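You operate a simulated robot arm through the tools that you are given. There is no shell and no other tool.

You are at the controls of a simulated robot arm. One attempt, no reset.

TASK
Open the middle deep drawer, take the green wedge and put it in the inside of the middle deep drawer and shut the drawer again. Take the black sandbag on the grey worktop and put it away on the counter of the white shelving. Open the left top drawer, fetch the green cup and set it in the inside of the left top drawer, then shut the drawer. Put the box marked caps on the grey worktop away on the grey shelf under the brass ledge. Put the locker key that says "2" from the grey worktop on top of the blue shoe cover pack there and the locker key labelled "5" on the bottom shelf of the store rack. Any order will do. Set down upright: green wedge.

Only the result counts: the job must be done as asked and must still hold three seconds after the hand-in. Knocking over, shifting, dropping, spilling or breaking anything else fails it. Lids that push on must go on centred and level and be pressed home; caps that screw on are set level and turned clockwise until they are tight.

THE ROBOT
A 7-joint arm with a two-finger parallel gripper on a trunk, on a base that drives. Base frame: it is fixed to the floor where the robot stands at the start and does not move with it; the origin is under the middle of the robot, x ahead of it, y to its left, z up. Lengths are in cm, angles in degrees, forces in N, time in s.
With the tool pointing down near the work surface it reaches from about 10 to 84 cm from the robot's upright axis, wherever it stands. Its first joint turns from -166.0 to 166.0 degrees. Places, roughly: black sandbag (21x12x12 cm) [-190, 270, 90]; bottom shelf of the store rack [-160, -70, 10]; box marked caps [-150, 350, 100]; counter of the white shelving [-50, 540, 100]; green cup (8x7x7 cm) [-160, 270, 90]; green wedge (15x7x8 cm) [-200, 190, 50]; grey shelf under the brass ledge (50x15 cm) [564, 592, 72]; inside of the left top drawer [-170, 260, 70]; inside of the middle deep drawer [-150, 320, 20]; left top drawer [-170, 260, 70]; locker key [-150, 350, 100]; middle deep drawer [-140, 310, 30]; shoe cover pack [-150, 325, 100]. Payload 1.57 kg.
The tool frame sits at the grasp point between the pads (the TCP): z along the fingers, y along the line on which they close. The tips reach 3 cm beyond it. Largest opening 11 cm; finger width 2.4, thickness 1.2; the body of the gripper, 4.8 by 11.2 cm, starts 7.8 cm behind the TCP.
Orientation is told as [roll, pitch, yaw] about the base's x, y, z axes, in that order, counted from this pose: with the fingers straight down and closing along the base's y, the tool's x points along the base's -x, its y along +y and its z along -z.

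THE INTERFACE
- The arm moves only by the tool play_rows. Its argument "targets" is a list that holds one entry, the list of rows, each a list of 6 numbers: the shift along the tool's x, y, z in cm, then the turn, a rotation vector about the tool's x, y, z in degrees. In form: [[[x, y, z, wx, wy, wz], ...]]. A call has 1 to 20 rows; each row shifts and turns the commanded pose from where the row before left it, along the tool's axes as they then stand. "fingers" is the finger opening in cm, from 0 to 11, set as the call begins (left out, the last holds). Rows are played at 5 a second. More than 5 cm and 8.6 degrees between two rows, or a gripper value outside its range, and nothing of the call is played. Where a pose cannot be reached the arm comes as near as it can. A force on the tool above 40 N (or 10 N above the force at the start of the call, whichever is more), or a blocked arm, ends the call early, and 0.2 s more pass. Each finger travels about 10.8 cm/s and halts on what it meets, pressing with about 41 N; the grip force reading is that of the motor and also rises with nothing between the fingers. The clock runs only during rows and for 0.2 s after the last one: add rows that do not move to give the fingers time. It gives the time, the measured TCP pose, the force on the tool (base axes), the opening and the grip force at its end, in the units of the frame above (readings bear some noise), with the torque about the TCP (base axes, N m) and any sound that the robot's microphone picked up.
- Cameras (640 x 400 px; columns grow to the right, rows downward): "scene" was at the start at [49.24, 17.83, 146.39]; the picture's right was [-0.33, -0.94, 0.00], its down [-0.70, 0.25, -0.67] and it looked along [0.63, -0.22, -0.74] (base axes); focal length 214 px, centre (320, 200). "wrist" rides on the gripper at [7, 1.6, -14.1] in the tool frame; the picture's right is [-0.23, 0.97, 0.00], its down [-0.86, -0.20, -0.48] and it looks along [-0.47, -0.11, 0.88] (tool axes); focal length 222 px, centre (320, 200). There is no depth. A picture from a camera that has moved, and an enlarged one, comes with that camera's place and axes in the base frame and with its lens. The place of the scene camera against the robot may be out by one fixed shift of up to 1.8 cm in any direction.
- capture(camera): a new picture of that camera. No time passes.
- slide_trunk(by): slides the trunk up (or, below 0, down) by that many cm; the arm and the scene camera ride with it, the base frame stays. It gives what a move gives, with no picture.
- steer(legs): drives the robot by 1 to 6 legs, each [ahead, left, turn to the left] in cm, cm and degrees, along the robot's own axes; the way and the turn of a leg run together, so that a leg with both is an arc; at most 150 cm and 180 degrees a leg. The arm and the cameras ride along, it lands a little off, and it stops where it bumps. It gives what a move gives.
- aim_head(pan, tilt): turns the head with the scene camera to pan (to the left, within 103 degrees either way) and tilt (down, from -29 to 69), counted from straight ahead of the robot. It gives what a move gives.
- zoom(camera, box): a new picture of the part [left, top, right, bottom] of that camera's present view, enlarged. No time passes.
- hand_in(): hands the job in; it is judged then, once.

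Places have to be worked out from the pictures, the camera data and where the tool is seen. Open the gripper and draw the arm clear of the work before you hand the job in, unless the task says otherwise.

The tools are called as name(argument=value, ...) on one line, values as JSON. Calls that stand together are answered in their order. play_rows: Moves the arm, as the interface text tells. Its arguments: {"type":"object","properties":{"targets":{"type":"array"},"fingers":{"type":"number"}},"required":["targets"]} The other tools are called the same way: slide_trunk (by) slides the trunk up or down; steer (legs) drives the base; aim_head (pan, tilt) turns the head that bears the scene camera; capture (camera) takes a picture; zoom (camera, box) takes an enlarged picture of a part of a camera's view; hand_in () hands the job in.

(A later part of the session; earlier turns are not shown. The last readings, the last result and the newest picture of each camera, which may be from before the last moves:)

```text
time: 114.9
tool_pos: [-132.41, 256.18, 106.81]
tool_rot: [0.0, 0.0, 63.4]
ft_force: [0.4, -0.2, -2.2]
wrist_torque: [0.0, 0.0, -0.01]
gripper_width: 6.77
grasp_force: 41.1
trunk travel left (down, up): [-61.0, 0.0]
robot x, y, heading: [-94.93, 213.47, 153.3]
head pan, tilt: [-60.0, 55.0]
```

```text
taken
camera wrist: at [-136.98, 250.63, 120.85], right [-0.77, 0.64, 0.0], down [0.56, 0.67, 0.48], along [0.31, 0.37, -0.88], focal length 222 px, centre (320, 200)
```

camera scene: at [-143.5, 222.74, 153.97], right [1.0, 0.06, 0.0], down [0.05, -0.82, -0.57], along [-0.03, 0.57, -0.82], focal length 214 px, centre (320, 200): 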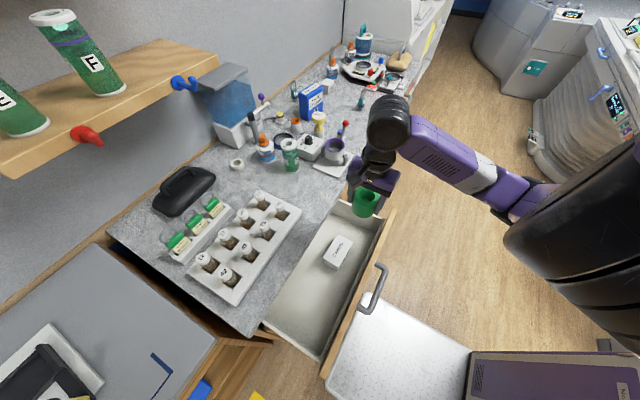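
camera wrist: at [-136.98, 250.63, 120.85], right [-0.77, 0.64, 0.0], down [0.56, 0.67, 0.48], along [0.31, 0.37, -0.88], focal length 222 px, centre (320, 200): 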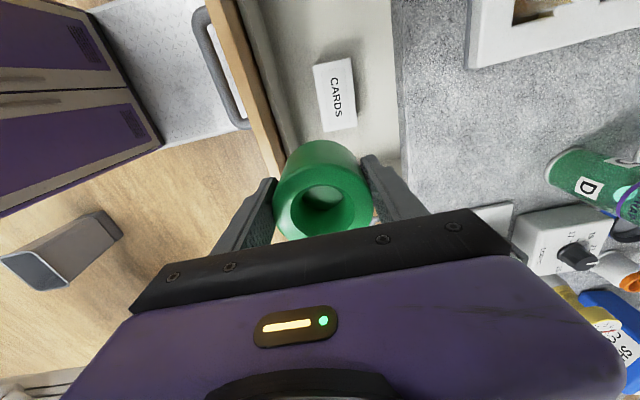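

The CARDS box is left of the cup now; I slide the base left 21 cm so the cup comes over the free left part of the drawer.

steer(legs=[[0, 21, 0]])

capture(camera="scene")

capture(camera="wrist")

```text
time: 116.5
tool_pos: [-141.62, 237.86, 106.74]
tool_rot: [0.0, -0.1, 63.1]
ft_force: [0.9, -0.3, -1.7]
wrist_torque: [-0.03, 0.0, -0.01]
gripper_width: 6.78
grasp_force: 41.3
trunk travel left (down, up): [-61.0, 0.0]
robot x, y, heading: [-104.56, 194.94, 153.1]
head pan, tilt: [-60.0, 55.0]
```

```text
taken
camera scene: at [-152.86, 204.39, 153.97], right [1.0, 0.05, 0.0], down [0.04, -0.82, -0.57], along [-0.03, 0.57, -0.82], focal length 214 px, centre (320, 200)
```

scene: 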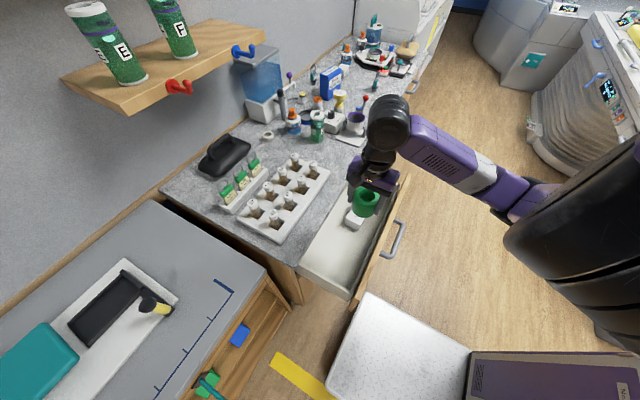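

```text
taken
camera wrist: at [-146.22, 232.28, 120.84], right [-0.77, 0.64, 0.0], down [0.56, 0.67, 0.48], along [0.31, 0.37, -0.88], focal length 222 px, centre (320, 200)
```

wrist: 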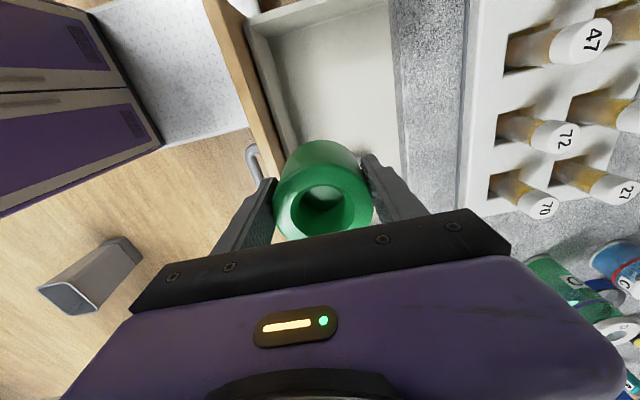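

TCP is over the left part of the drawer (u≈19). I nudge 2 cm toward the cabinet to centre between the drawer's front and the worktop edge, then descend toward the drawer floor.

play_rows(targets=[[[0, 2, 0, 0, 0, 0], [0, 0, 4, 0, 0, 0], [0, 0, 4, 0, 0, 0], [0, 0, 4, 0, 0, 0], [0, 0, 4, 0, 0, 0], [0, 0, 4, 0, 0, 0], [0, 0, 3, 0, 0, 0], [0, 0, 0, 0, 0, 0]]])

capture(camera="wrist")

zoom(camera="scene", box=[240, 120, 480, 300])

```text
time: 118.3
tool_pos: [-143.51, 238.69, 83.63]
tool_rot: [0.2, -0.1, 63.1]
ft_force: [0.0, -0.4, -1.2]
wrist_torque: [-0.03, 0.03, 0.04]
gripper_width: 6.8
grasp_force: 40.9
trunk travel left (down, up): [-61.0, 0.0]
robot x, y, heading: [-104.21, 195.4, 152.7]
head pan, tilt: [-60.0, 55.0]
```

```text
taken
camera wrist: at [-148.13, 233.16, 97.82], right [-0.77, 0.64, 0.0], down [0.56, 0.67, 0.48], along [0.31, 0.37, -0.88], focal length 222 px, centre (320, 200)
```

wrist: 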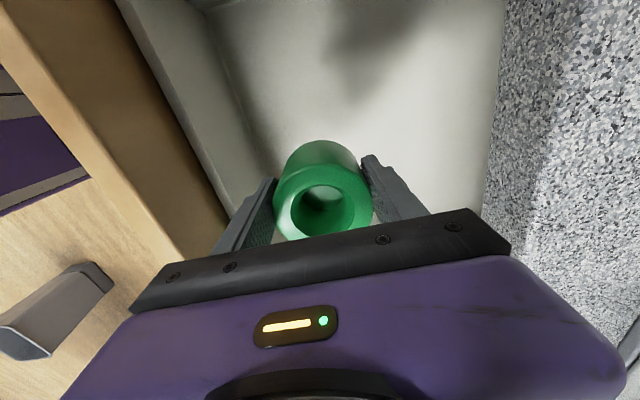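

```text
2.22 times, centred on (360, 210) of scene
camera zoom: at [-152.87, 204.37, 153.97], right [1.0, 0.05, 0.0], down [0.04, -0.82, -0.57], along [-0.03, 0.57, -0.82], focal length 477 px, centre (231, 178)
```

zoom: 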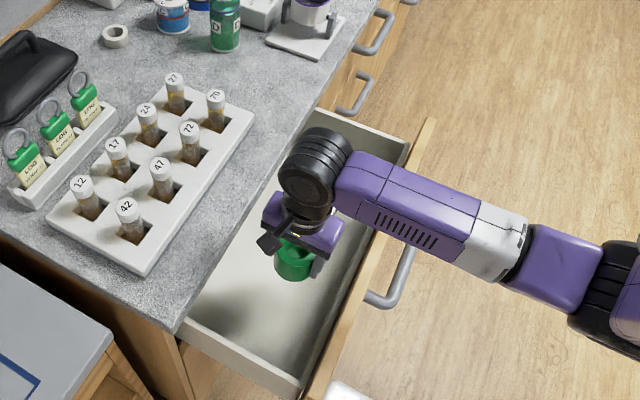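

About 3 cm clearance in front and 1.5 cm to the worktop edge. I continue down in small steps watching for contact.

play_rows(targets=[[[0, 0, 2, 0, 0, 0], [0, 0, 2, 0, 0, 0], [0, 0, 1, 0, 0, 0], [0, 0, 1, 0, 0, 0], [0, 0, 0, 0, 0, 0]]])

capture(camera="wrist")

```text
time: 119.5
tool_pos: [-143.41, 238.7, 77.61]
tool_rot: [0.1, 0.0, 63.1]
ft_force: [0.3, 0.0, -2.3]
wrist_torque: [-0.02, -0.01, 0.0]
gripper_width: 6.75
grasp_force: 41.0
trunk travel left (down, up): [-61.0, 0.0]
robot x, y, heading: [-104.24, 195.3, 153.0]
head pan, tilt: [-60.0, 55.0]
```

```text
taken
camera wrist: at [-148.04, 233.19, 91.83], right [-0.77, 0.64, 0.0], down [0.56, 0.67, 0.48], along [0.31, 0.37, -0.88], focal length 222 px, centre (320, 200)
```

wrist: 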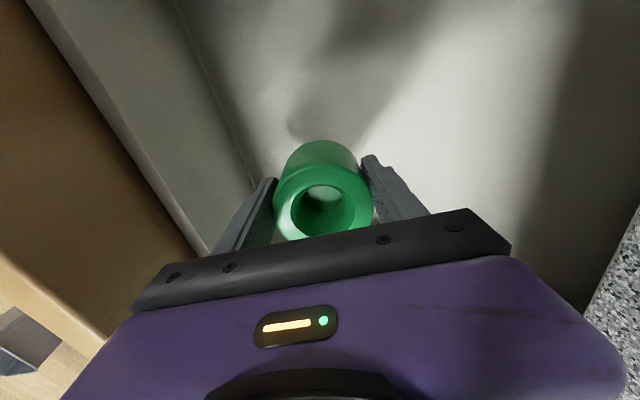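

Still no contact; the shadow is close to the cup. I go on in 0.5 cm steps.

play_rows(targets=[[[0, 0, 0.5, 0, 0, 0], [0, 0, 0.5, 0, 0, 0], [0, 0, 0.5, 0, 0, 0], [0, 0, 0, 0, 0, 0]]])

play_rows(targets=[[[0, 0, 0.4, 0, 0, 0], [0, 0, 0.4, 0, 0, 0], [0, 0, 0, 0, 0, 0]]])

capture(camera="wrist")

```text
time: 120.5
tool_pos: [-143.3, 238.65, 76.24]
tool_rot: [0.0, -0.1, 63.1]
ft_force: [-0.7, -0.5, -2.2]
wrist_torque: [-0.01, -0.04, -0.02]
gripper_width: 6.75
grasp_force: 41.1
trunk travel left (down, up): [-61.0, 0.0]
robot x, y, heading: [-104.43, 195.37, 153.2]
head pan, tilt: [-60.0, 55.0]
```

```text
time: 121.3
tool_pos: [-143.46, 238.68, 75.36]
tool_rot: [0.0, -0.1, 63.0]
ft_force: [0.5, 0.6, -2.3]
wrist_torque: [0.01, 0.0, 0.02]
gripper_width: 6.76
grasp_force: 41.2
trunk travel left (down, up): [-61.0, 0.0]
robot x, y, heading: [-104.69, 194.79, 152.8]
head pan, tilt: [-60.0, 55.0]
```

```text
taken
camera wrist: at [-147.97, 233.16, 89.56], right [-0.77, 0.64, 0.0], down [0.56, 0.67, 0.48], along [0.31, 0.37, -0.88], focal length 222 px, centre (320, 200)
```

wrist: 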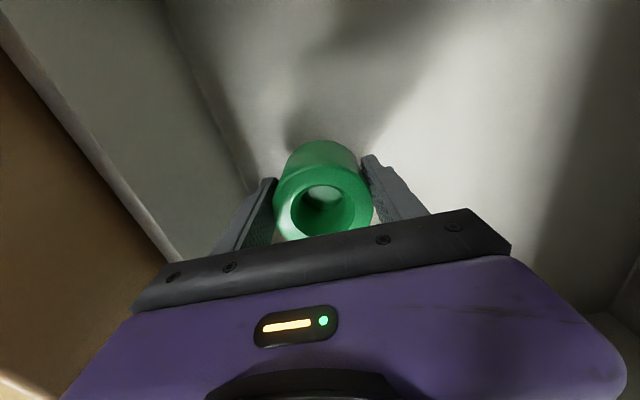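

No contact yet; continuing gently.

play_rows(targets=[[[0, 0, 0.4, 0, 0, 0], [0, 0, 0.4, 0, 0, 0], [0, 0, 0, 0, 0, 0]]])

play_rows(targets=[[[0, 0, 0.4, 0, 0, 0], [0, 0, 0.4, 0, 0, 0], [0, 0, 0, 0, 0, 0]]])

capture(camera="wrist")

```text
time: 122.1
tool_pos: [-143.44, 238.88, 74.63]
tool_rot: [0.2, -0.1, 63.0]
ft_force: [0.1, 0.1, -2.7]
wrist_torque: [0.0, 0.0, 0.0]
gripper_width: 6.78
grasp_force: 41.2
trunk travel left (down, up): [-61.0, 0.0]
robot x, y, heading: [-104.13, 195.16, 152.8]
head pan, tilt: [-60.0, 55.0]
```

```text
time: 122.9
tool_pos: [-143.43, 238.76, 73.78]
tool_rot: [0.0, 0.0, 63.2]
ft_force: [0.8, 0.9, -1.4]
wrist_torque: [-0.02, 0.03, -0.01]
gripper_width: 6.79
grasp_force: 40.7
trunk travel left (down, up): [-61.0, 0.0]
robot x, y, heading: [-104.33, 195.13, 153.0]
head pan, tilt: [-60.0, 55.0]
```

```text
taken
camera wrist: at [-148.07, 233.26, 87.94], right [-0.77, 0.64, 0.0], down [0.56, 0.67, 0.48], along [0.31, 0.37, -0.88], focal length 222 px, centre (320, 200)
```

wrist: 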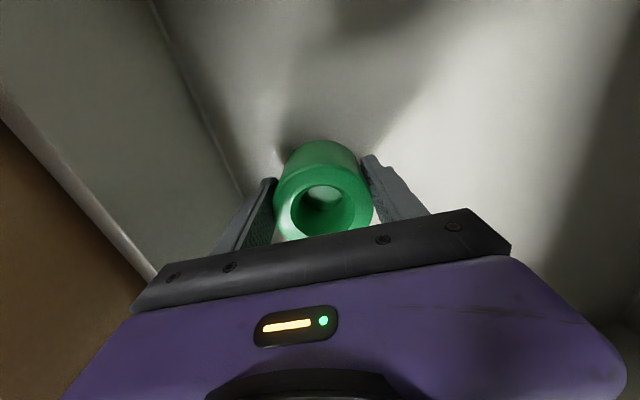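

The shadow meets the cup's base almost; two more small steps.

play_rows(targets=[[[0, 0, 0.4, 0, 0, 0], [0, 0, 0.3, 0, 0, 0], [0, 0, 0, 0, 0, 0]]])

play_rows(targets=[[[0, 0, 0.3, 0, 0, 0], [0, 0, 0.3, 0, 0, 0], [0, 0, 0, 0, 0, 0]]])

capture(camera="wrist")

```text
time: 123.7
tool_pos: [-143.32, 238.67, 73.05]
tool_rot: [0.1, -0.1, 63.1]
ft_force: [0.6, -0.8, -2.0]
wrist_torque: [-0.01, 0.03, 0.02]
gripper_width: 6.76
grasp_force: 41.3
trunk travel left (down, up): [-61.0, 0.0]
robot x, y, heading: [-104.5, 194.99, 153.2]
head pan, tilt: [-60.0, 55.0]
```

```text
time: 124.5
tool_pos: [-143.42, 238.62, 72.46]
tool_rot: [0.0, -0.1, 63.1]
ft_force: [-0.6, -0.6, -2.8]
wrist_torque: [0.01, 0.01, 0.01]
gripper_width: 6.79
grasp_force: 41.2
trunk travel left (down, up): [-61.0, 0.0]
robot x, y, heading: [-104.25, 195.25, 153.3]
head pan, tilt: [-60.0, 55.0]
```

```text
taken
camera wrist: at [-148.03, 233.23, 86.61], right [-0.77, 0.64, 0.0], down [0.56, 0.67, 0.48], along [0.31, 0.37, -0.88], focal length 222 px, centre (320, 200)
```

wrist: 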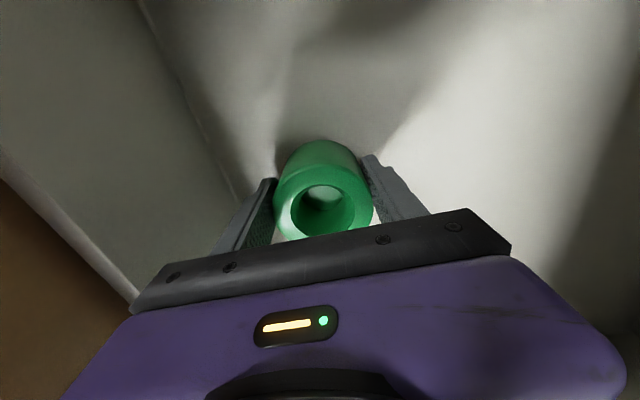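

By geometry the floor must be within a centimetre; I step on until the force shows contact.

play_rows(targets=[[[0, 0, 0.3, 0, 0, 0], [0, 0, 0.3, 0, 0, 0], [0, 0, 0, 0, 0, 0]]])

play_rows(targets=[[[0, 0, 0.3, 0, 0, 0], [0, 0, 0, 0, 0, 0]]])

play_rows(targets=[[[0, 0, 0.3, 0, 0, 0], [0, 0, 0, 0, 0, 0]]])

```text
time: 125.3
tool_pos: [-143.44, 238.74, 71.97]
tool_rot: [0.3, -0.2, 63.0]
ft_force: [-1.8, -2.2, 34.4]
wrist_torque: [-0.18, -0.42, 0.02]
gripper_width: 6.72
grasp_force: 41.1
trunk travel left (down, up): [-61.0, 0.0]
robot x, y, heading: [-104.59, 195.25, 153.0]
head pan, tilt: [-60.0, 55.0]
```

```text
time: 125.9
tool_pos: [-143.43, 238.65, 71.74]
tool_rot: [0.2, -0.1, 63.1]
ft_force: [0.1, 2.5, 35.2]
wrist_torque: [-0.06, -0.25, 0.0]
gripper_width: 6.8
grasp_force: 40.6
trunk travel left (down, up): [-61.0, 0.0]
robot x, y, heading: [-104.43, 195.14, 153.0]
head pan, tilt: [-60.0, 55.0]
```

```text
time: 126.5
tool_pos: [-143.41, 238.66, 71.43]
tool_rot: [0.1, -0.2, 63.1]
ft_force: [2.0, 1.2, 34.9]
wrist_torque: [-0.09, -0.21, -0.04]
gripper_width: 6.8
grasp_force: 41.2
trunk travel left (down, up): [-61.0, 0.0]
robot x, y, heading: [-104.6, 195.37, 152.7]
head pan, tilt: [-60.0, 55.0]
```

Contact with the drawer floor. I open the fingers and lift straight out.

play_rows(targets=[[[0, 0, -0.4, 0, 0, 0], [0, 0, 0, 0, 0, 0]]])

play_rows(targets=[[[0, 0, 0, 0, 0, 0], [0, 0, 0, 0, 0, 0], [0, 0, -1, 0, 0, 0], [0, 0, -3, 0, 0, 0], [0, 0, -4, 0, 0, 0], [0, 0, -4, 0, 0, 0], [0, 0, -4, 0, 0, 0], [0, 0, -4, 0, 0, 0], [0, 0, -4, 0, 0, 0], [0, 0, -4, 0, 0, 0], [0, 0, 0, 0, 0, 0]]], fingers=8.6)

capture(camera="wrist")

capture(camera="scene")

```text
time: 127.1
tool_pos: [-143.46, 238.69, 71.59]
tool_rot: [0.1, -0.1, 63.1]
ft_force: [-0.2, 0.4, -2.8]
wrist_torque: [-0.02, 0.0, 0.01]
gripper_width: 6.78
grasp_force: 41.3
trunk travel left (down, up): [-61.0, 0.0]
robot x, y, heading: [-104.5, 195.02, 153.0]
head pan, tilt: [-60.0, 55.0]
```

```text
time: 129.5
tool_pos: [-143.31, 238.73, 99.74]
tool_rot: [0.0, -0.1, 63.1]
ft_force: [0.3, -0.4, 0.1]
wrist_torque: [0.0, 0.01, 0.02]
gripper_width: 8.6
grasp_force: 0.0
trunk travel left (down, up): [-61.0, 0.0]
robot x, y, heading: [-104.49, 195.25, 153.0]
head pan, tilt: [-60.0, 55.0]
```

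```text
taken
camera wrist: at [-147.9, 233.19, 113.89], right [-0.77, 0.64, 0.0], down [0.56, 0.67, 0.48], along [0.31, 0.37, -0.88], focal length 222 px, centre (320, 200)
```

wrist: 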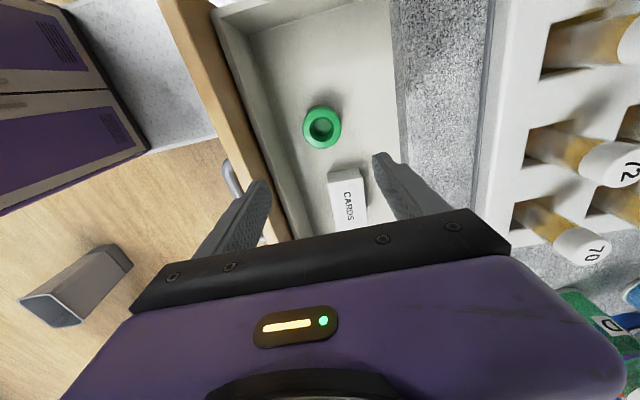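

```text
taken
camera scene: at [-152.87, 204.37, 153.97], right [1.0, 0.05, 0.0], down [0.04, -0.82, -0.57], along [-0.03, 0.57, -0.82], focal length 214 px, centre (320, 200)
```

scene: 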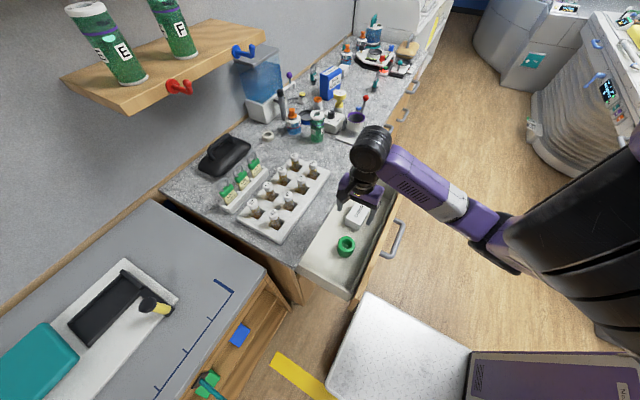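

The cup stands upright in the drawer, clear of the CARDS box. I back the base 22 cm so the gripper is in front of the drawer, then position closed fingers in front of the handle to push it shut.

steer(legs=[[-22, 0, 0]])

play_rows(targets=[[[-4, 0, 0, 0, 0, 0], [-4, 0, 0, 0, 0, 0], [0, 0, 0, 0, 0, 0]]], fingers=0)

capture(camera="wrist")

capture(camera="scene")

```text
time: 131.2
tool_pos: [-123.92, 228.78, 99.62]
tool_rot: [0.1, -0.1, 63.0]
ft_force: [0.5, -1.2, -0.6]
wrist_torque: [-0.03, 0.03, 0.0]
gripper_width: 8.58
grasp_force: 0.0
trunk travel left (down, up): [-61.0, 0.0]
robot x, y, heading: [-84.97, 185.24, 153.1]
head pan, tilt: [-60.0, 55.0]
```

```text
time: 132.0
tool_pos: [-120.19, 236.21, 99.66]
tool_rot: [0.0, -0.1, 63.1]
ft_force: [-0.1, 0.1, 0.5]
wrist_torque: [-0.01, -0.02, -0.02]
gripper_width: 0.01
grasp_force: 21.1
trunk travel left (down, up): [-61.0, 0.0]
robot x, y, heading: [-85.18, 185.23, 153.0]
head pan, tilt: [-60.0, 55.0]
```

```text
taken
camera wrist: at [-124.87, 230.7, 113.82], right [-0.77, 0.64, 0.0], down [0.57, 0.67, 0.48], along [0.31, 0.37, -0.88], focal length 222 px, centre (320, 200)
```

wrist: 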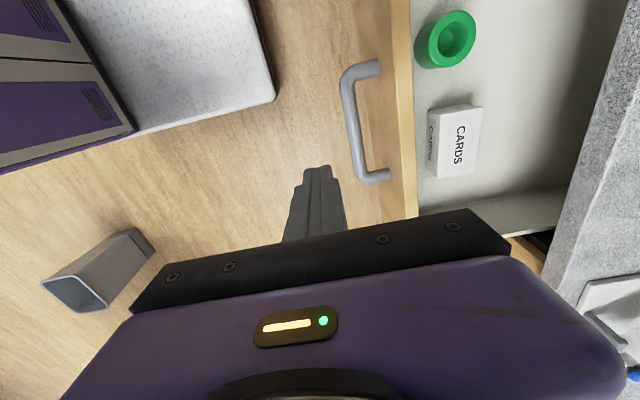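

```text
taken
camera scene: at [-133.53, 194.57, 153.97], right [1.0, 0.05, 0.0], down [0.04, -0.82, -0.57], along [-0.03, 0.57, -0.82], focal length 214 px, centre (320, 200)
```

scene: 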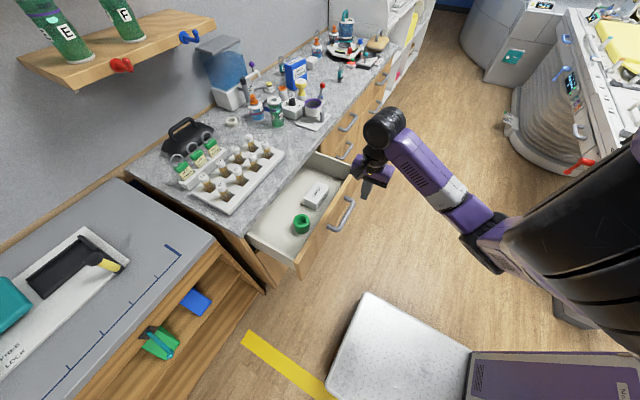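

The closed fingers are 5 cm in front of the handle's middle. I lower to handle height and push slowly forward.

play_rows(targets=[[[0, 0, 4, 0, 0, 0], [0, 0, 4, 0, 0, 0], [0, 0, 4, 0, 0, 0], [0, 0, 4, 0, 0, 0], [0, 0, 4, 0, 0, 0], [0, 0, 0.6, 0, 0, 0], [0, 0, 0, 0, 0, 0]]])

play_rows(targets=[[[0, 1, 0, 0, 0, 0], [0, 1, 0, 0, 0, 0], [0, 1, 0, 0, 0, 0], [0, 1, 0, 0, 0, 0], [0, 1, 0, 0, 0, 0], [0, 1, 0, 0, 0, 0], [0, 1, 0, 0, 0, 0], [0, 1, 0, 0, 0, 0], [0, 1, 0, 0, 0, 0], [0, 1, 0, 0, 0, 0], [0, 0, 0, 0, 0, 0]]])

capture(camera="scene")

```text
time: 133.6
tool_pos: [-120.53, 236.09, 78.96]
tool_rot: [0.0, -0.1, 63.1]
ft_force: [1.0, 0.6, -0.3]
wrist_torque: [0.04, 0.01, -0.01]
gripper_width: 0.0
grasp_force: 21.4
trunk travel left (down, up): [-61.0, 0.0]
robot x, y, heading: [-85.08, 185.53, 152.7]
head pan, tilt: [-60.0, 55.0]
```

```text
time: 136.0
tool_pos: [-129.08, 240.58, 79.05]
tool_rot: [0.1, -0.1, 63.0]
ft_force: [-0.1, 0.2, -0.8]
wrist_torque: [-0.03, 0.0, 0.0]
gripper_width: 0.01
grasp_force: 21.2
trunk travel left (down, up): [-61.0, 0.0]
robot x, y, heading: [-84.72, 185.14, 153.0]
head pan, tilt: [-60.0, 55.0]
```

```text
taken
camera scene: at [-133.54, 194.57, 153.97], right [1.0, 0.05, 0.0], down [0.04, -0.82, -0.57], along [-0.03, 0.57, -0.82], focal length 214 px, centre (320, 200)
```

scene: 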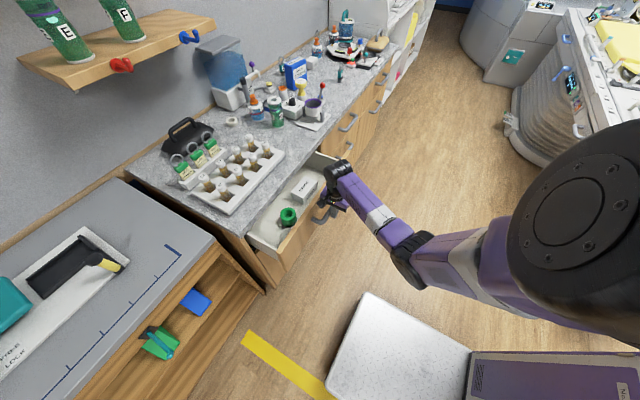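

The drawer is moving in. I check the cup in a zoom before going on.

zoom(camera="scene", box=[240, 140, 360, 260])

```text
3.33 times, centred on (300, 200) of scene
camera zoom: at [-133.54, 194.57, 153.97], right [1.0, 0.05, 0.0], down [0.04, -0.82, -0.57], along [-0.03, 0.57, -0.82], focal length 715 px, centre (387, 200)
```

zoom: 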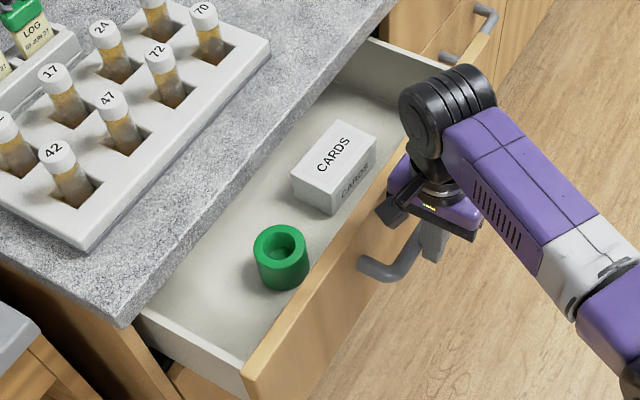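

Cup upright and still. Pushing to the end with a vertical tool would bring the gripper body against the worktop edge, so I back off 4 cm, rise, and tilt the tool 55° so the tips can push the front panel just above the bar.

play_rows(targets=[[[0, -4, 0, 0, 0, 0], [0, -1, -4.4, 0, 0, 0], [0, 0, 0, -7.9, 0, 0], [0, 0, 0, -7.9, 0, 0], [0, 0, 0, -7.9, 0, 0], [0, 0, 0, -7.9, 0, 0], [0, 0, 0, -7.8, 0, 0], [0, 0, 0, -7.8, 0, 0], [0, 0, 0, -7.8, 0, 0], [0, 0, 0, 0, 0, 0]]])

zoom(camera="wrist", box=[160, 40, 480, 240])

zoom(camera="scene", box=[240, 120, 480, 270])

```text
time: 138.2
tool_pos: [-124.68, 238.23, 83.5]
tool_rot: [55.1, 0.0, 63.0]
ft_force: [-0.8, -0.3, 0.2]
wrist_torque: [-0.02, 0.02, -0.02]
gripper_width: 0.0
grasp_force: 21.5
trunk travel left (down, up): [-61.0, 0.0]
robot x, y, heading: [-85.23, 185.31, 153.4]
head pan, tilt: [-60.0, 55.0]
```

```text
2.00 times, centred on (320, 140) of wrist
camera zoom: at [-118.38, 227.26, 92.95], right [-0.39, 0.45, 0.8], down [0.84, 0.53, 0.11], along [-0.37, 0.72, -0.59], focal length 444 px, centre (320, 320)
```

zoom: 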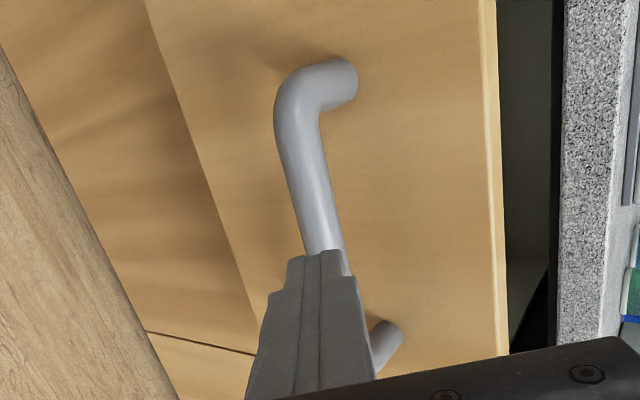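

```text
2.67 times, centred on (360, 195) of scene
camera zoom: at [-133.53, 194.57, 153.97], right [1.0, 0.05, 0.0], down [0.04, -0.82, -0.57], along [-0.03, 0.57, -0.82], focal length 572 px, centre (213, 213)
```

zoom: 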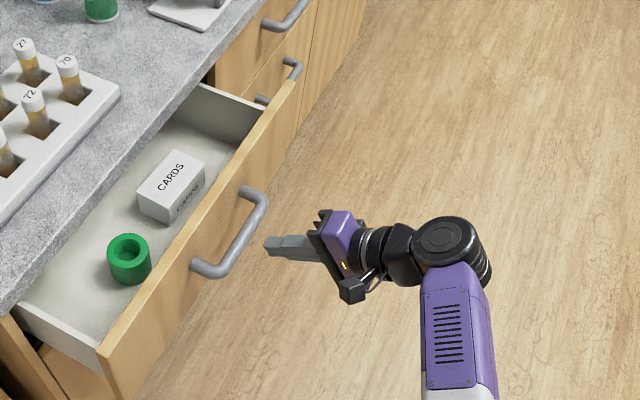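

The tips will pass over the bar with ~1.4 cm margin and push the panel. I push forward slowly.

play_rows(targets=[[[0, 0.69, 0.98, 0, 0, 0], [0, 0.69, 0.98, 0, 0, 0], [0, 0.69, 0.98, 0, 0, 0], [0, 0.69, 0.98, 0, 0, 0], [0, 0.69, 0.98, 0, 0, 0], [0, 0.69, 0.98, 0, 0, 0], [0, 0.69, 0.98, 0, 0, 0], [0, 0.69, 0.98, 0, 0, 0], [0, 0.69, 0.98, 0, 0, 0], [0, 0.69, 0.98, 0, 0, 0], [0, 0.69, 0.98, 0, 0, 0], [0, 0.69, 0.98, 0, 0, 0]]])

zoom(camera="scene", box=[240, 120, 480, 270])

zoom(camera="wrist", box=[160, 40, 480, 240])

```text
time: 140.8
tool_pos: [-137.47, 244.79, 83.59]
tool_rot: [55.1, 0.0, 63.0]
ft_force: [-1.3, -1.0, -0.2]
wrist_torque: [0.02, 0.0, 0.01]
gripper_width: 0.02
grasp_force: 21.2
trunk travel left (down, up): [-61.0, 0.0]
robot x, y, heading: [-85.11, 185.38, 153.0]
head pan, tilt: [-60.0, 55.0]
```

```text
2.67 times, centred on (360, 195) of scene
camera zoom: at [-133.52, 194.57, 153.97], right [1.0, 0.05, 0.0], down [0.04, -0.82, -0.57], along [-0.03, 0.57, -0.82], focal length 572 px, centre (213, 213)
```

zoom: 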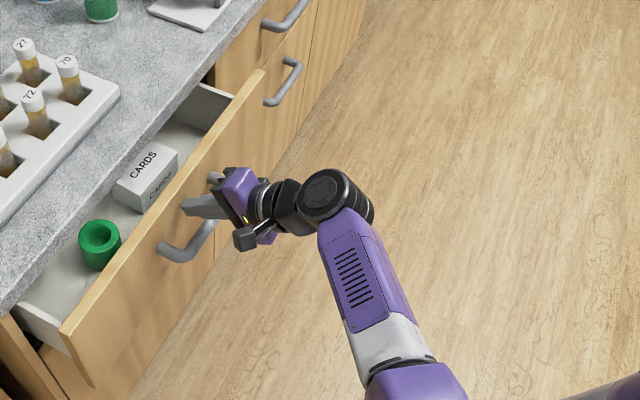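

```text
2.00 times, centred on (320, 140) of wrist
camera zoom: at [-131.23, 233.76, 93.0], right [-0.39, 0.45, 0.8], down [0.84, 0.53, 0.11], along [-0.37, 0.71, -0.59], focal length 444 px, centre (320, 320)
```

zoom: 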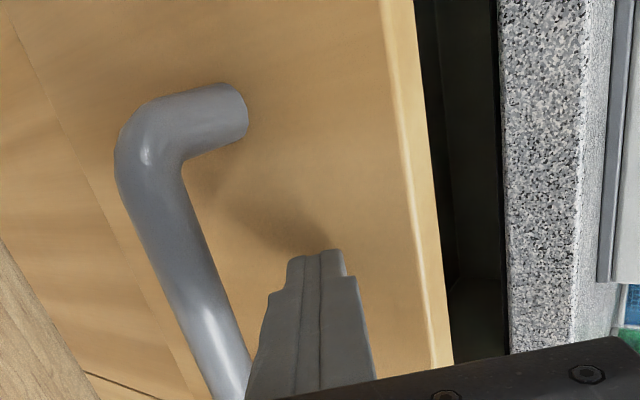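

It moves smoothly and the cup stays put. I push on the remaining ~11 cm.

play_rows(targets=[[[0, 0.69, 0.98, 0, 0, 0], [0, 0.69, 0.98, 0, 0, 0], [0, 0.69, 0.98, 0, 0, 0], [0, 0.69, 0.98, 0, 0, 0], [0, 0.69, 0.98, 0, 0, 0], [0, 0.69, 0.98, 0, 0, 0], [0, 0.69, 0.98, 0, 0, 0], [0, 0.46, 0.65, 0, 0, 0], [0, 0, 0, 0, 0, 0]]])

zoom(camera="scene", box=[240, 120, 480, 270])

zoom(camera="wrist", box=[160, 40, 480, 240])

```text
time: 142.8
tool_pos: [-145.67, 249.2, 83.76]
tool_rot: [55.1, -0.1, 63.2]
ft_force: [0.1, -0.7, 0.3]
wrist_torque: [-0.02, 0.01, 0.02]
gripper_width: 0.01
grasp_force: 21.2
trunk travel left (down, up): [-61.0, 0.0]
robot x, y, heading: [-85.43, 185.23, 153.1]
head pan, tilt: [-60.0, 55.0]
```

```text
2.67 times, centred on (360, 195) of scene
camera zoom: at [-133.54, 194.58, 153.97], right [1.0, 0.05, 0.0], down [0.04, -0.82, -0.57], along [-0.03, 0.57, -0.82], focal length 572 px, centre (213, 213)
```

zoom: 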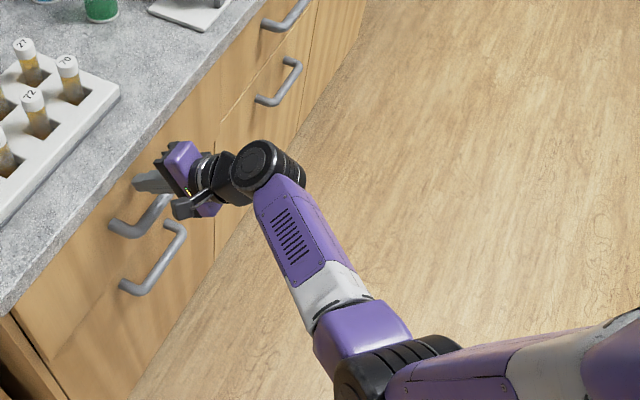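

```text
2.00 times, centred on (320, 140) of wrist
camera zoom: at [-139.44, 238.0, 93.13], right [-0.39, 0.45, 0.8], down [0.84, 0.53, 0.11], along [-0.37, 0.71, -0.59], focal length 444 px, centre (320, 320)
```

zoom: 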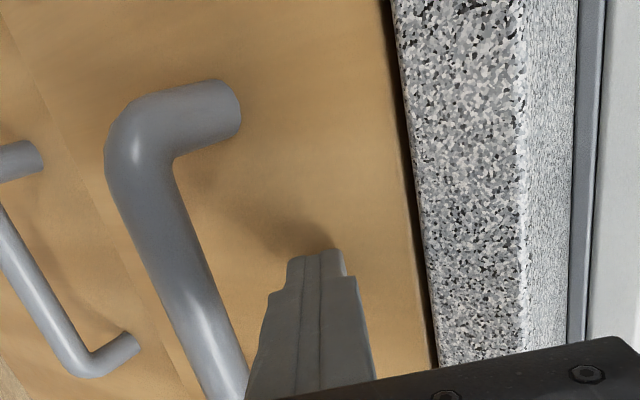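

Almost shut. I push on in small steps until I feel the stop.

play_rows(targets=[[[0, 0.29, 0.41, 0, 0, 0], [0, 0.29, 0.41, 0, 0, 0], [0, 0.29, 0.41, 0, 0, 0], [0, 0.29, 0.41, 0, 0, 0], [0, 0, 0, 0, 0, 0]]])

play_rows(targets=[[[0, 0.29, 0.41, 0, 0, 0], [0, 0.29, 0.41, 0, 0, 0], [0, 0, 0, 0, 0, 0]]])

zoom(camera="wrist", box=[160, 40, 480, 240])

```text
time: 144.1
tool_pos: [-147.12, 249.71, 83.74]
tool_rot: [55.0, 0.0, 62.9]
ft_force: [13.5, -14.9, 14.6]
wrist_torque: [-0.06, 0.37, 0.42]
gripper_width: 0.0
grasp_force: 21.2
trunk travel left (down, up): [-61.0, 0.0]
robot x, y, heading: [-84.69, 185.17, 153.2]
head pan, tilt: [-60.0, 55.0]
stopped in row 5: the force on the tool passed its limit at 41 N (the readings are from after the stop); the commanded pose is now the measured one
```

```text
time: 144.4
tool_pos: [-147.18, 249.9, 83.71]
tool_rot: [55.0, 0.2, 62.9]
ft_force: [17.0, -15.2, 16.5]
wrist_torque: [-0.05, 0.41, 0.49]
gripper_width: 0.01
grasp_force: 21.7
trunk travel left (down, up): [-61.0, 0.0]
robot x, y, heading: [-85.05, 185.3, 153.0]
head pan, tilt: [-60.0, 55.0]
stopped in row 1: the force on the tool passed its limit at 48 N (the readings are from after the stop); the commanded pose is now the measured one
```

```text
2.00 times, centred on (320, 140) of wrist
camera zoom: at [-140.89, 238.81, 93.12], right [-0.39, 0.46, 0.8], down [0.84, 0.53, 0.11], along [-0.37, 0.71, -0.59], focal length 444 px, centre (320, 320)
```

zoom: 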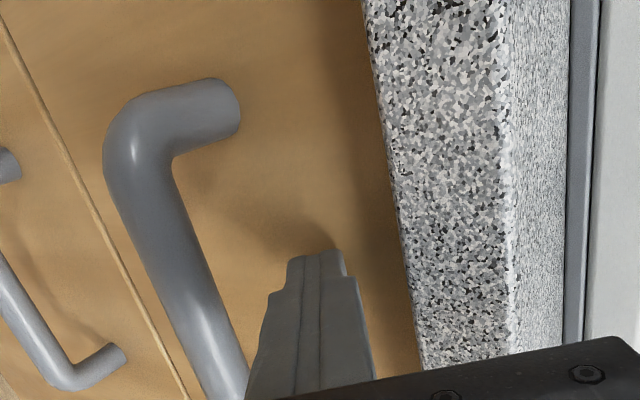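

It meets the stop at 41–48 N. I draw back and look at whether the front is flush.

play_rows(targets=[[[0, -1.15, -1.64, 0, 0, 0], [0, -2.3, -3.28, 0, 0, 0], [0, -2.3, -3.28, 0, 0, 0], [0, -2.3, -3.28, 0, 0, 0], [0, 0, 0, 0, 0, 0]]])

zoom(camera="scene", box=[220, 90, 420, 290])

zoom(camera="wrist", box=[160, 0, 480, 200])

```text
time: 145.6
tool_pos: [-134.72, 243.39, 83.7]
tool_rot: [54.9, 0.1, 62.9]
ft_force: [-0.4, -0.5, 0.1]
wrist_torque: [0.01, 0.0, 0.02]
gripper_width: 0.0
grasp_force: 21.2
trunk travel left (down, up): [-61.0, 0.0]
robot x, y, heading: [-85.06, 185.18, 153.0]
head pan, tilt: [-60.0, 55.0]
```

```text
2.00 times, centred on (320, 190) of scene
camera zoom: at [-133.47, 194.53, 153.97], right [1.0, 0.05, 0.0], down [0.04, -0.82, -0.57], along [-0.03, 0.57, -0.82], focal length 429 px, centre (320, 220)
```

zoom: 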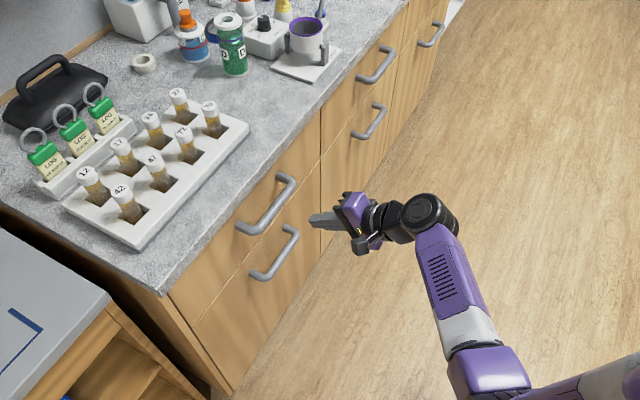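

```text
2.00 times, centred on (320, 100) of wrist
camera zoom: at [-128.38, 232.45, 93.05], right [-0.39, 0.46, 0.8], down [0.84, 0.53, 0.11], along [-0.37, 0.71, -0.59], focal length 444 px, centre (320, 400)
```

zoom: 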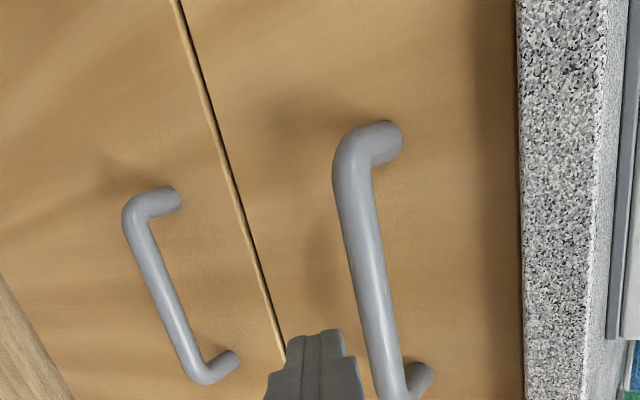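

The drawer front is flush. Now I look at the green wedge on the wooden shelf to plan its grasp.

aim_head(pan=10, tilt=45)

capture(camera="scene")

zoom(camera="scene", box=[180, 160, 400, 320])

```text
time: 147.0
tool_pos: [-134.67, 243.37, 83.54]
tool_rot: [55.0, 0.1, 62.9]
ft_force: [0.0, -0.5, 0.3]
wrist_torque: [0.02, 0.04, 0.0]
gripper_width: 0.02
grasp_force: 21.3
trunk travel left (down, up): [-61.0, 0.0]
robot x, y, heading: [-84.89, 185.29, 153.3]
head pan, tilt: [10.0, 45.0]
```

```text
taken
camera scene: at [-140.87, 189.72, 155.31], right [0.29, 0.96, 0.0], down [0.68, -0.21, -0.71], along [-0.68, 0.21, -0.71], focal length 214 px, centre (320, 200)
```

scene: 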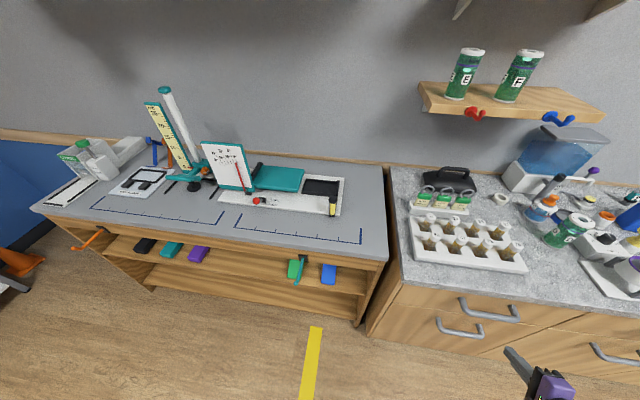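

```text
2.50 times, centred on (290, 240) of scene
camera zoom: at [-140.87, 189.72, 155.31], right [0.29, 0.96, 0.0], down [0.68, -0.21, -0.71], along [-0.68, 0.21, -0.71], focal length 536 px, centre (395, 100)
```

zoom: 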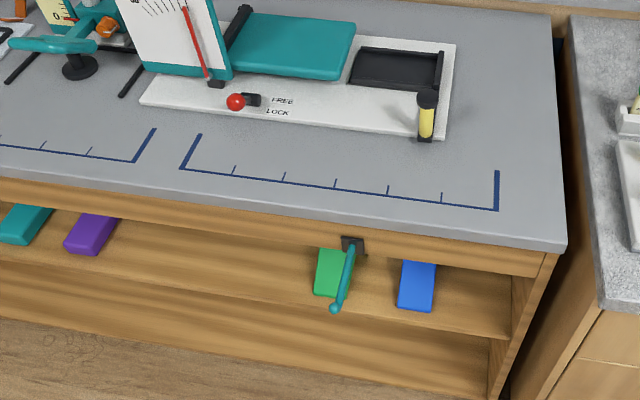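

The wedge sits ~14 cm inside the shelf, with a teal lever on the apron right in front of it. I back off, move left and lower the trunk to get a low frontal view.

play_rows(targets=[[[0, 3.3, -2.3, 0, 0, 0], [0, 3.3, -2.3, 0, 0, 0], [0, 3.3, -2.3, 0, 0, 0], [0, 3.3, -2.3, 0, 0, 0], [0, 0, 0, 0, 0, 0]]], fingers=6)

steer(legs=[[-25, 0, 0], [0, 25, 0]])

slide_trunk(by=-40)

aim_head(pan=0, tilt=30)

capture(camera="scene")

```text
time: 148.2
tool_pos: [-134.69, 243.67, 99.77]
tool_rot: [54.9, 0.1, 62.9]
ft_force: [0.5, 0.7, -0.1]
wrist_torque: [-0.01, -0.01, 0.02]
gripper_width: 5.98
grasp_force: 0.1
trunk travel left (down, up): [-61.0, 0.0]
robot x, y, heading: [-85.23, 185.36, 153.1]
head pan, tilt: [10.0, 45.0]
```

```text
time: 151.4
tool_pos: [-123.53, 210.38, 99.64]
tool_rot: [54.9, 0.0, 62.8]
ft_force: [-0.3, -0.5, 0.0]
wrist_torque: [0.0, 0.0, 0.05]
gripper_width: 6.0
grasp_force: 0.1
trunk travel left (down, up): [-61.0, 0.0]
robot x, y, heading: [-73.83, 151.76, 152.9]
head pan, tilt: [10.0, 45.0]
```

```text
time: 155.3
tool_pos: [-123.58, 210.18, 59.74]
tool_rot: [54.9, 0.1, 62.9]
ft_force: [-1.0, -0.2, -0.3]
wrist_torque: [0.0, -0.01, 0.0]
gripper_width: 6.01
grasp_force: 0.1
trunk travel left (down, up): [-21.0, 40.0]
robot x, y, heading: [-74.26, 152.25, 153.1]
head pan, tilt: [10.0, 45.0]
```

```text
time: 156.0
tool_pos: [-123.53, 210.28, 59.7]
tool_rot: [54.9, 0.0, 62.9]
ft_force: [0.5, 0.1, 0.3]
wrist_torque: [0.0, 0.01, -0.02]
gripper_width: 5.98
grasp_force: 0.1
trunk travel left (down, up): [-21.0, 40.0]
robot x, y, heading: [-74.17, 151.99, 152.9]
head pan, tilt: [0.0, 30.0]
```

```text
taken
camera scene: at [-130.01, 158.15, 117.57], right [0.45, 0.89, 0.0], down [0.45, -0.23, -0.87], along [-0.77, 0.39, -0.5], focal length 214 px, centre (320, 200)
```

scene: 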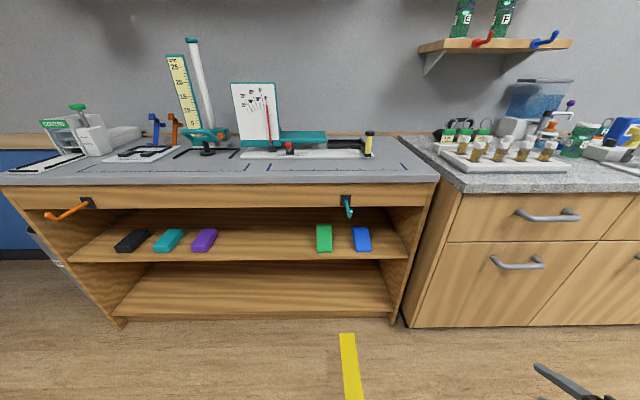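

zoom(camera="scene", box=[270, 170, 430, 290])

slide_trunk(by=-15)

aim_head(pan=0, tilt=20)

zoom(camera="scene", box=[240, 150, 440, 290])

```text
3.33 times, centred on (350, 230) of scene
camera zoom: at [-130.01, 158.15, 117.57], right [0.45, 0.89, 0.0], down [0.45, -0.23, -0.87], along [-0.77, 0.39, -0.5], focal length 715 px, centre (220, 100)
```

zoom: 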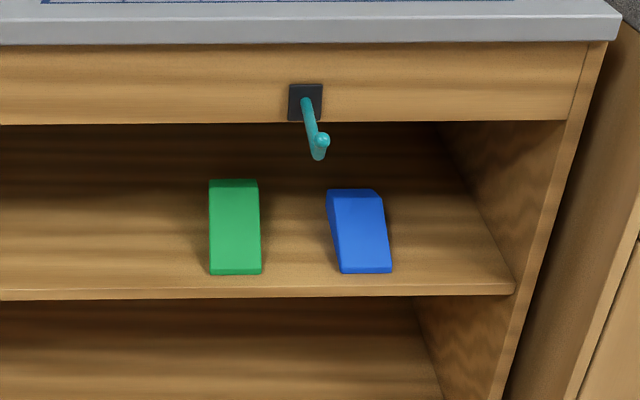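

```text
time: 157.8
tool_pos: [-123.59, 210.24, 44.69]
tool_rot: [54.8, 0.1, 63.0]
ft_force: [0.1, -0.2, -0.1]
wrist_torque: [-0.01, -0.04, 0.01]
gripper_width: 6.03
grasp_force: 0.0
trunk travel left (down, up): [-6.0, 55.0]
robot x, y, heading: [-74.17, 152.04, 153.0]
head pan, tilt: [0.0, 30.0]
```

```text
time: 158.5
tool_pos: [-123.48, 210.27, 44.58]
tool_rot: [55.0, 0.1, 62.9]
ft_force: [-0.5, -0.6, 0.4]
wrist_torque: [-0.02, -0.03, -0.02]
gripper_width: 6.02
grasp_force: 0.0
trunk travel left (down, up): [-6.0, 55.0]
robot x, y, heading: [-73.59, 151.83, 152.7]
head pan, tilt: [0.0, 20.0]
```

```text
2.86 times, centred on (340, 220) of scene
camera zoom: at [-130.25, 158.27, 104.18], right [0.46, 0.89, 0.0], down [0.31, -0.16, -0.94], along [-0.84, 0.43, -0.34], focal length 613 px, centre (263, 143)
```

zoom: 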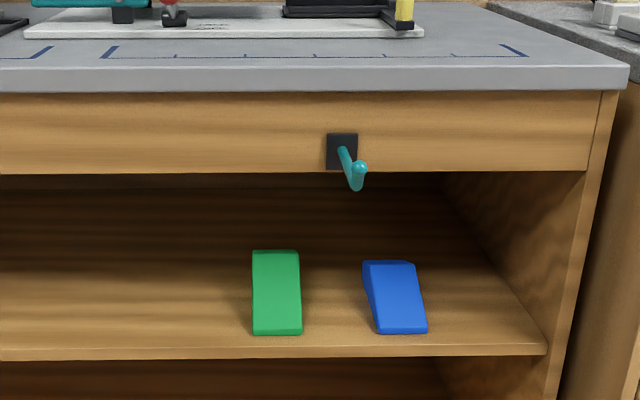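

The wedge lies flat on the shelf (z≈52) with its 7 cm width sideways; the grip point is about (-197.7, 194.9, 55.5), and the lever (z≈80, 7 cm right of it) stays above a nearly level approach. I raise the tool, set it 25° below level and roll it so the fingers close sideways.

play_rows(targets=[[[0, 3.3, -2.3, 0, 0, 0], [0, 3.3, -2.3, 0, 0, 0], [0, 3.3, -2.3, 0, 0, 0], [0, 0, 0, -5, 0, 0], [0, 0, 0, -5, 0, 0], [0, 0, 0, 0, 0, -8.2], [0, 0, 0, 0, 0, -8.2], [0, 0, 0, 0, 0, -8.2], [0, 0, 0, 0, 0, -8.2], [0, 0, 0, 0, 0, -8.2], [0, 0, 0, 0, 0, -8.2], [0, 0, 0, 0, 0, -8.2], [0, 0, 0, 0, 0, -8.2], [0, 0, 0, 0, 0, -8.2], [0, 0, 0, 0, 0, -8.2], [0, 0, 0, 0, 0, -8], [0, 0, 0, 0, 0, 0]]], fingers=10.5)

aim_head(pan=-40, tilt=45)

capture(camera="scene")

capture(camera="wrist")

```text
time: 162.1
tool_pos: [-123.62, 210.43, 56.77]
tool_rot: [0.0, -64.8, 153.0]
ft_force: [-0.7, -0.6, 0.0]
wrist_torque: [-0.02, 0.01, 0.0]
gripper_width: 10.5
grasp_force: 0.0
trunk travel left (down, up): [-6.0, 55.0]
robot x, y, heading: [-74.01, 151.98, 152.9]
head pan, tilt: [0.0, 20.0]
```

```text
time: 163.2
tool_pos: [-123.64, 210.4, 56.79]
tool_rot: [0.3, -65.0, 152.6]
ft_force: [0.0, 0.0, -0.4]
wrist_torque: [-0.02, -0.02, 0.05]
gripper_width: 10.51
grasp_force: 0.0
trunk travel left (down, up): [-6.0, 55.0]
robot x, y, heading: [-74.12, 152.0, 153.1]
head pan, tilt: [-40.0, 45.0]
```

```text
taken
camera scene: at [-125.13, 161.52, 100.32], right [0.92, 0.39, 0.0], down [0.28, -0.65, -0.71], along [-0.28, 0.65, -0.71], focal length 214 px, centre (320, 200)
```

scene: 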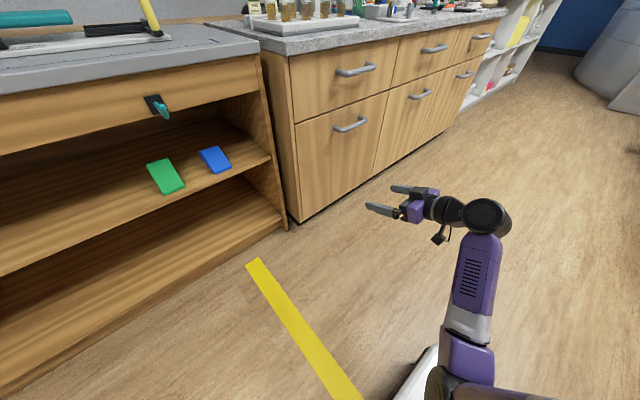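

```text
taken
camera wrist: at [-110.31, 201.74, 56.45], right [-0.53, -0.82, 0.21], down [0.15, 0.15, 0.98], along [-0.83, 0.55, 0.05], focal length 222 px, centre (320, 200)
```

wrist: 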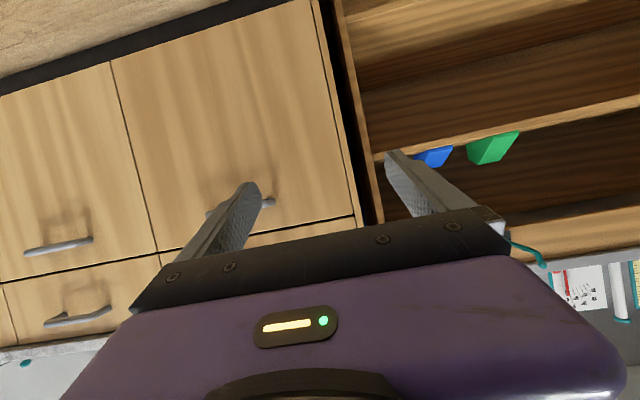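

Orientation reached cleanly, and the wedge is in sight of the wrist camera. I drive 47 left and 36 ahead so that the gripper faces the wedge.

steer(legs=[[0, 47.4, 0], [36, 0, 0]])

aim_head(pan=-30, tilt=35)

capture(camera="scene")

capture(camera="wrist")

```text
time: 167.9
tool_pos: [-177.73, 183.33, 56.92]
tool_rot: [0.4, -64.9, 153.0]
ft_force: [0.9, 0.1, 0.1]
wrist_torque: [0.0, -0.01, -0.03]
gripper_width: 10.5
grasp_force: 0.1
trunk travel left (down, up): [-6.0, 55.0]
robot x, y, heading: [-127.74, 125.29, 153.6]
head pan, tilt: [-40.0, 45.0]
```

```text
time: 168.7
tool_pos: [-177.76, 183.41, 56.76]
tool_rot: [0.2, -64.9, 153.0]
ft_force: [0.7, -0.7, -0.4]
wrist_torque: [0.06, 0.02, 0.0]
gripper_width: 10.54
grasp_force: 0.1
trunk travel left (down, up): [-6.0, 55.0]
robot x, y, heading: [-127.68, 125.25, 153.2]
head pan, tilt: [-30.0, 35.0]
```

```text
taken
camera scene: at [-180.6, 134.46, 101.79], right [0.84, 0.55, 0.0], down [0.32, -0.48, -0.82], along [-0.45, 0.68, -0.57], focal length 214 px, centre (320, 200)
```

scene: 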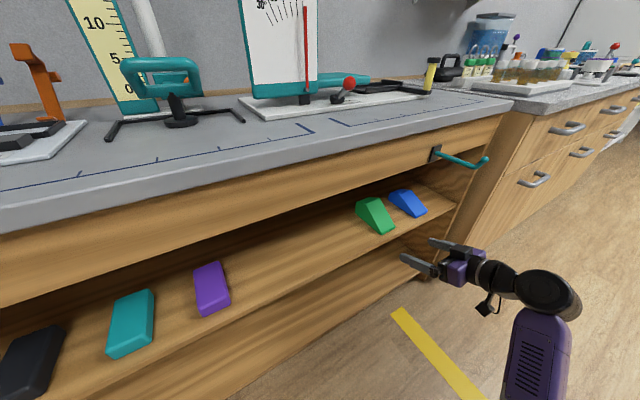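

```text
taken
camera wrist: at [-164.43, 174.87, 56.45], right [-0.52, -0.83, 0.21], down [0.15, 0.15, 0.98], along [-0.84, 0.54, 0.05], focal length 222 px, centre (320, 200)
```

wrist: 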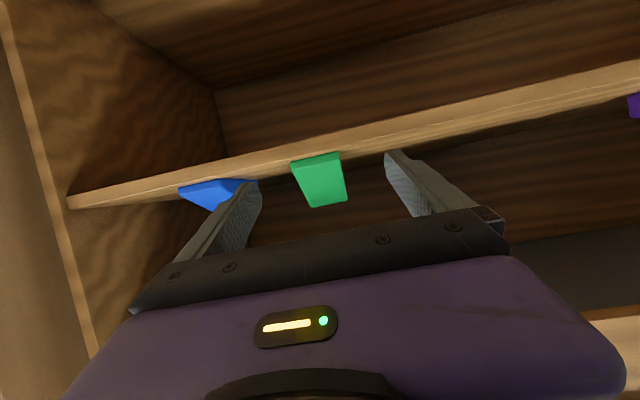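

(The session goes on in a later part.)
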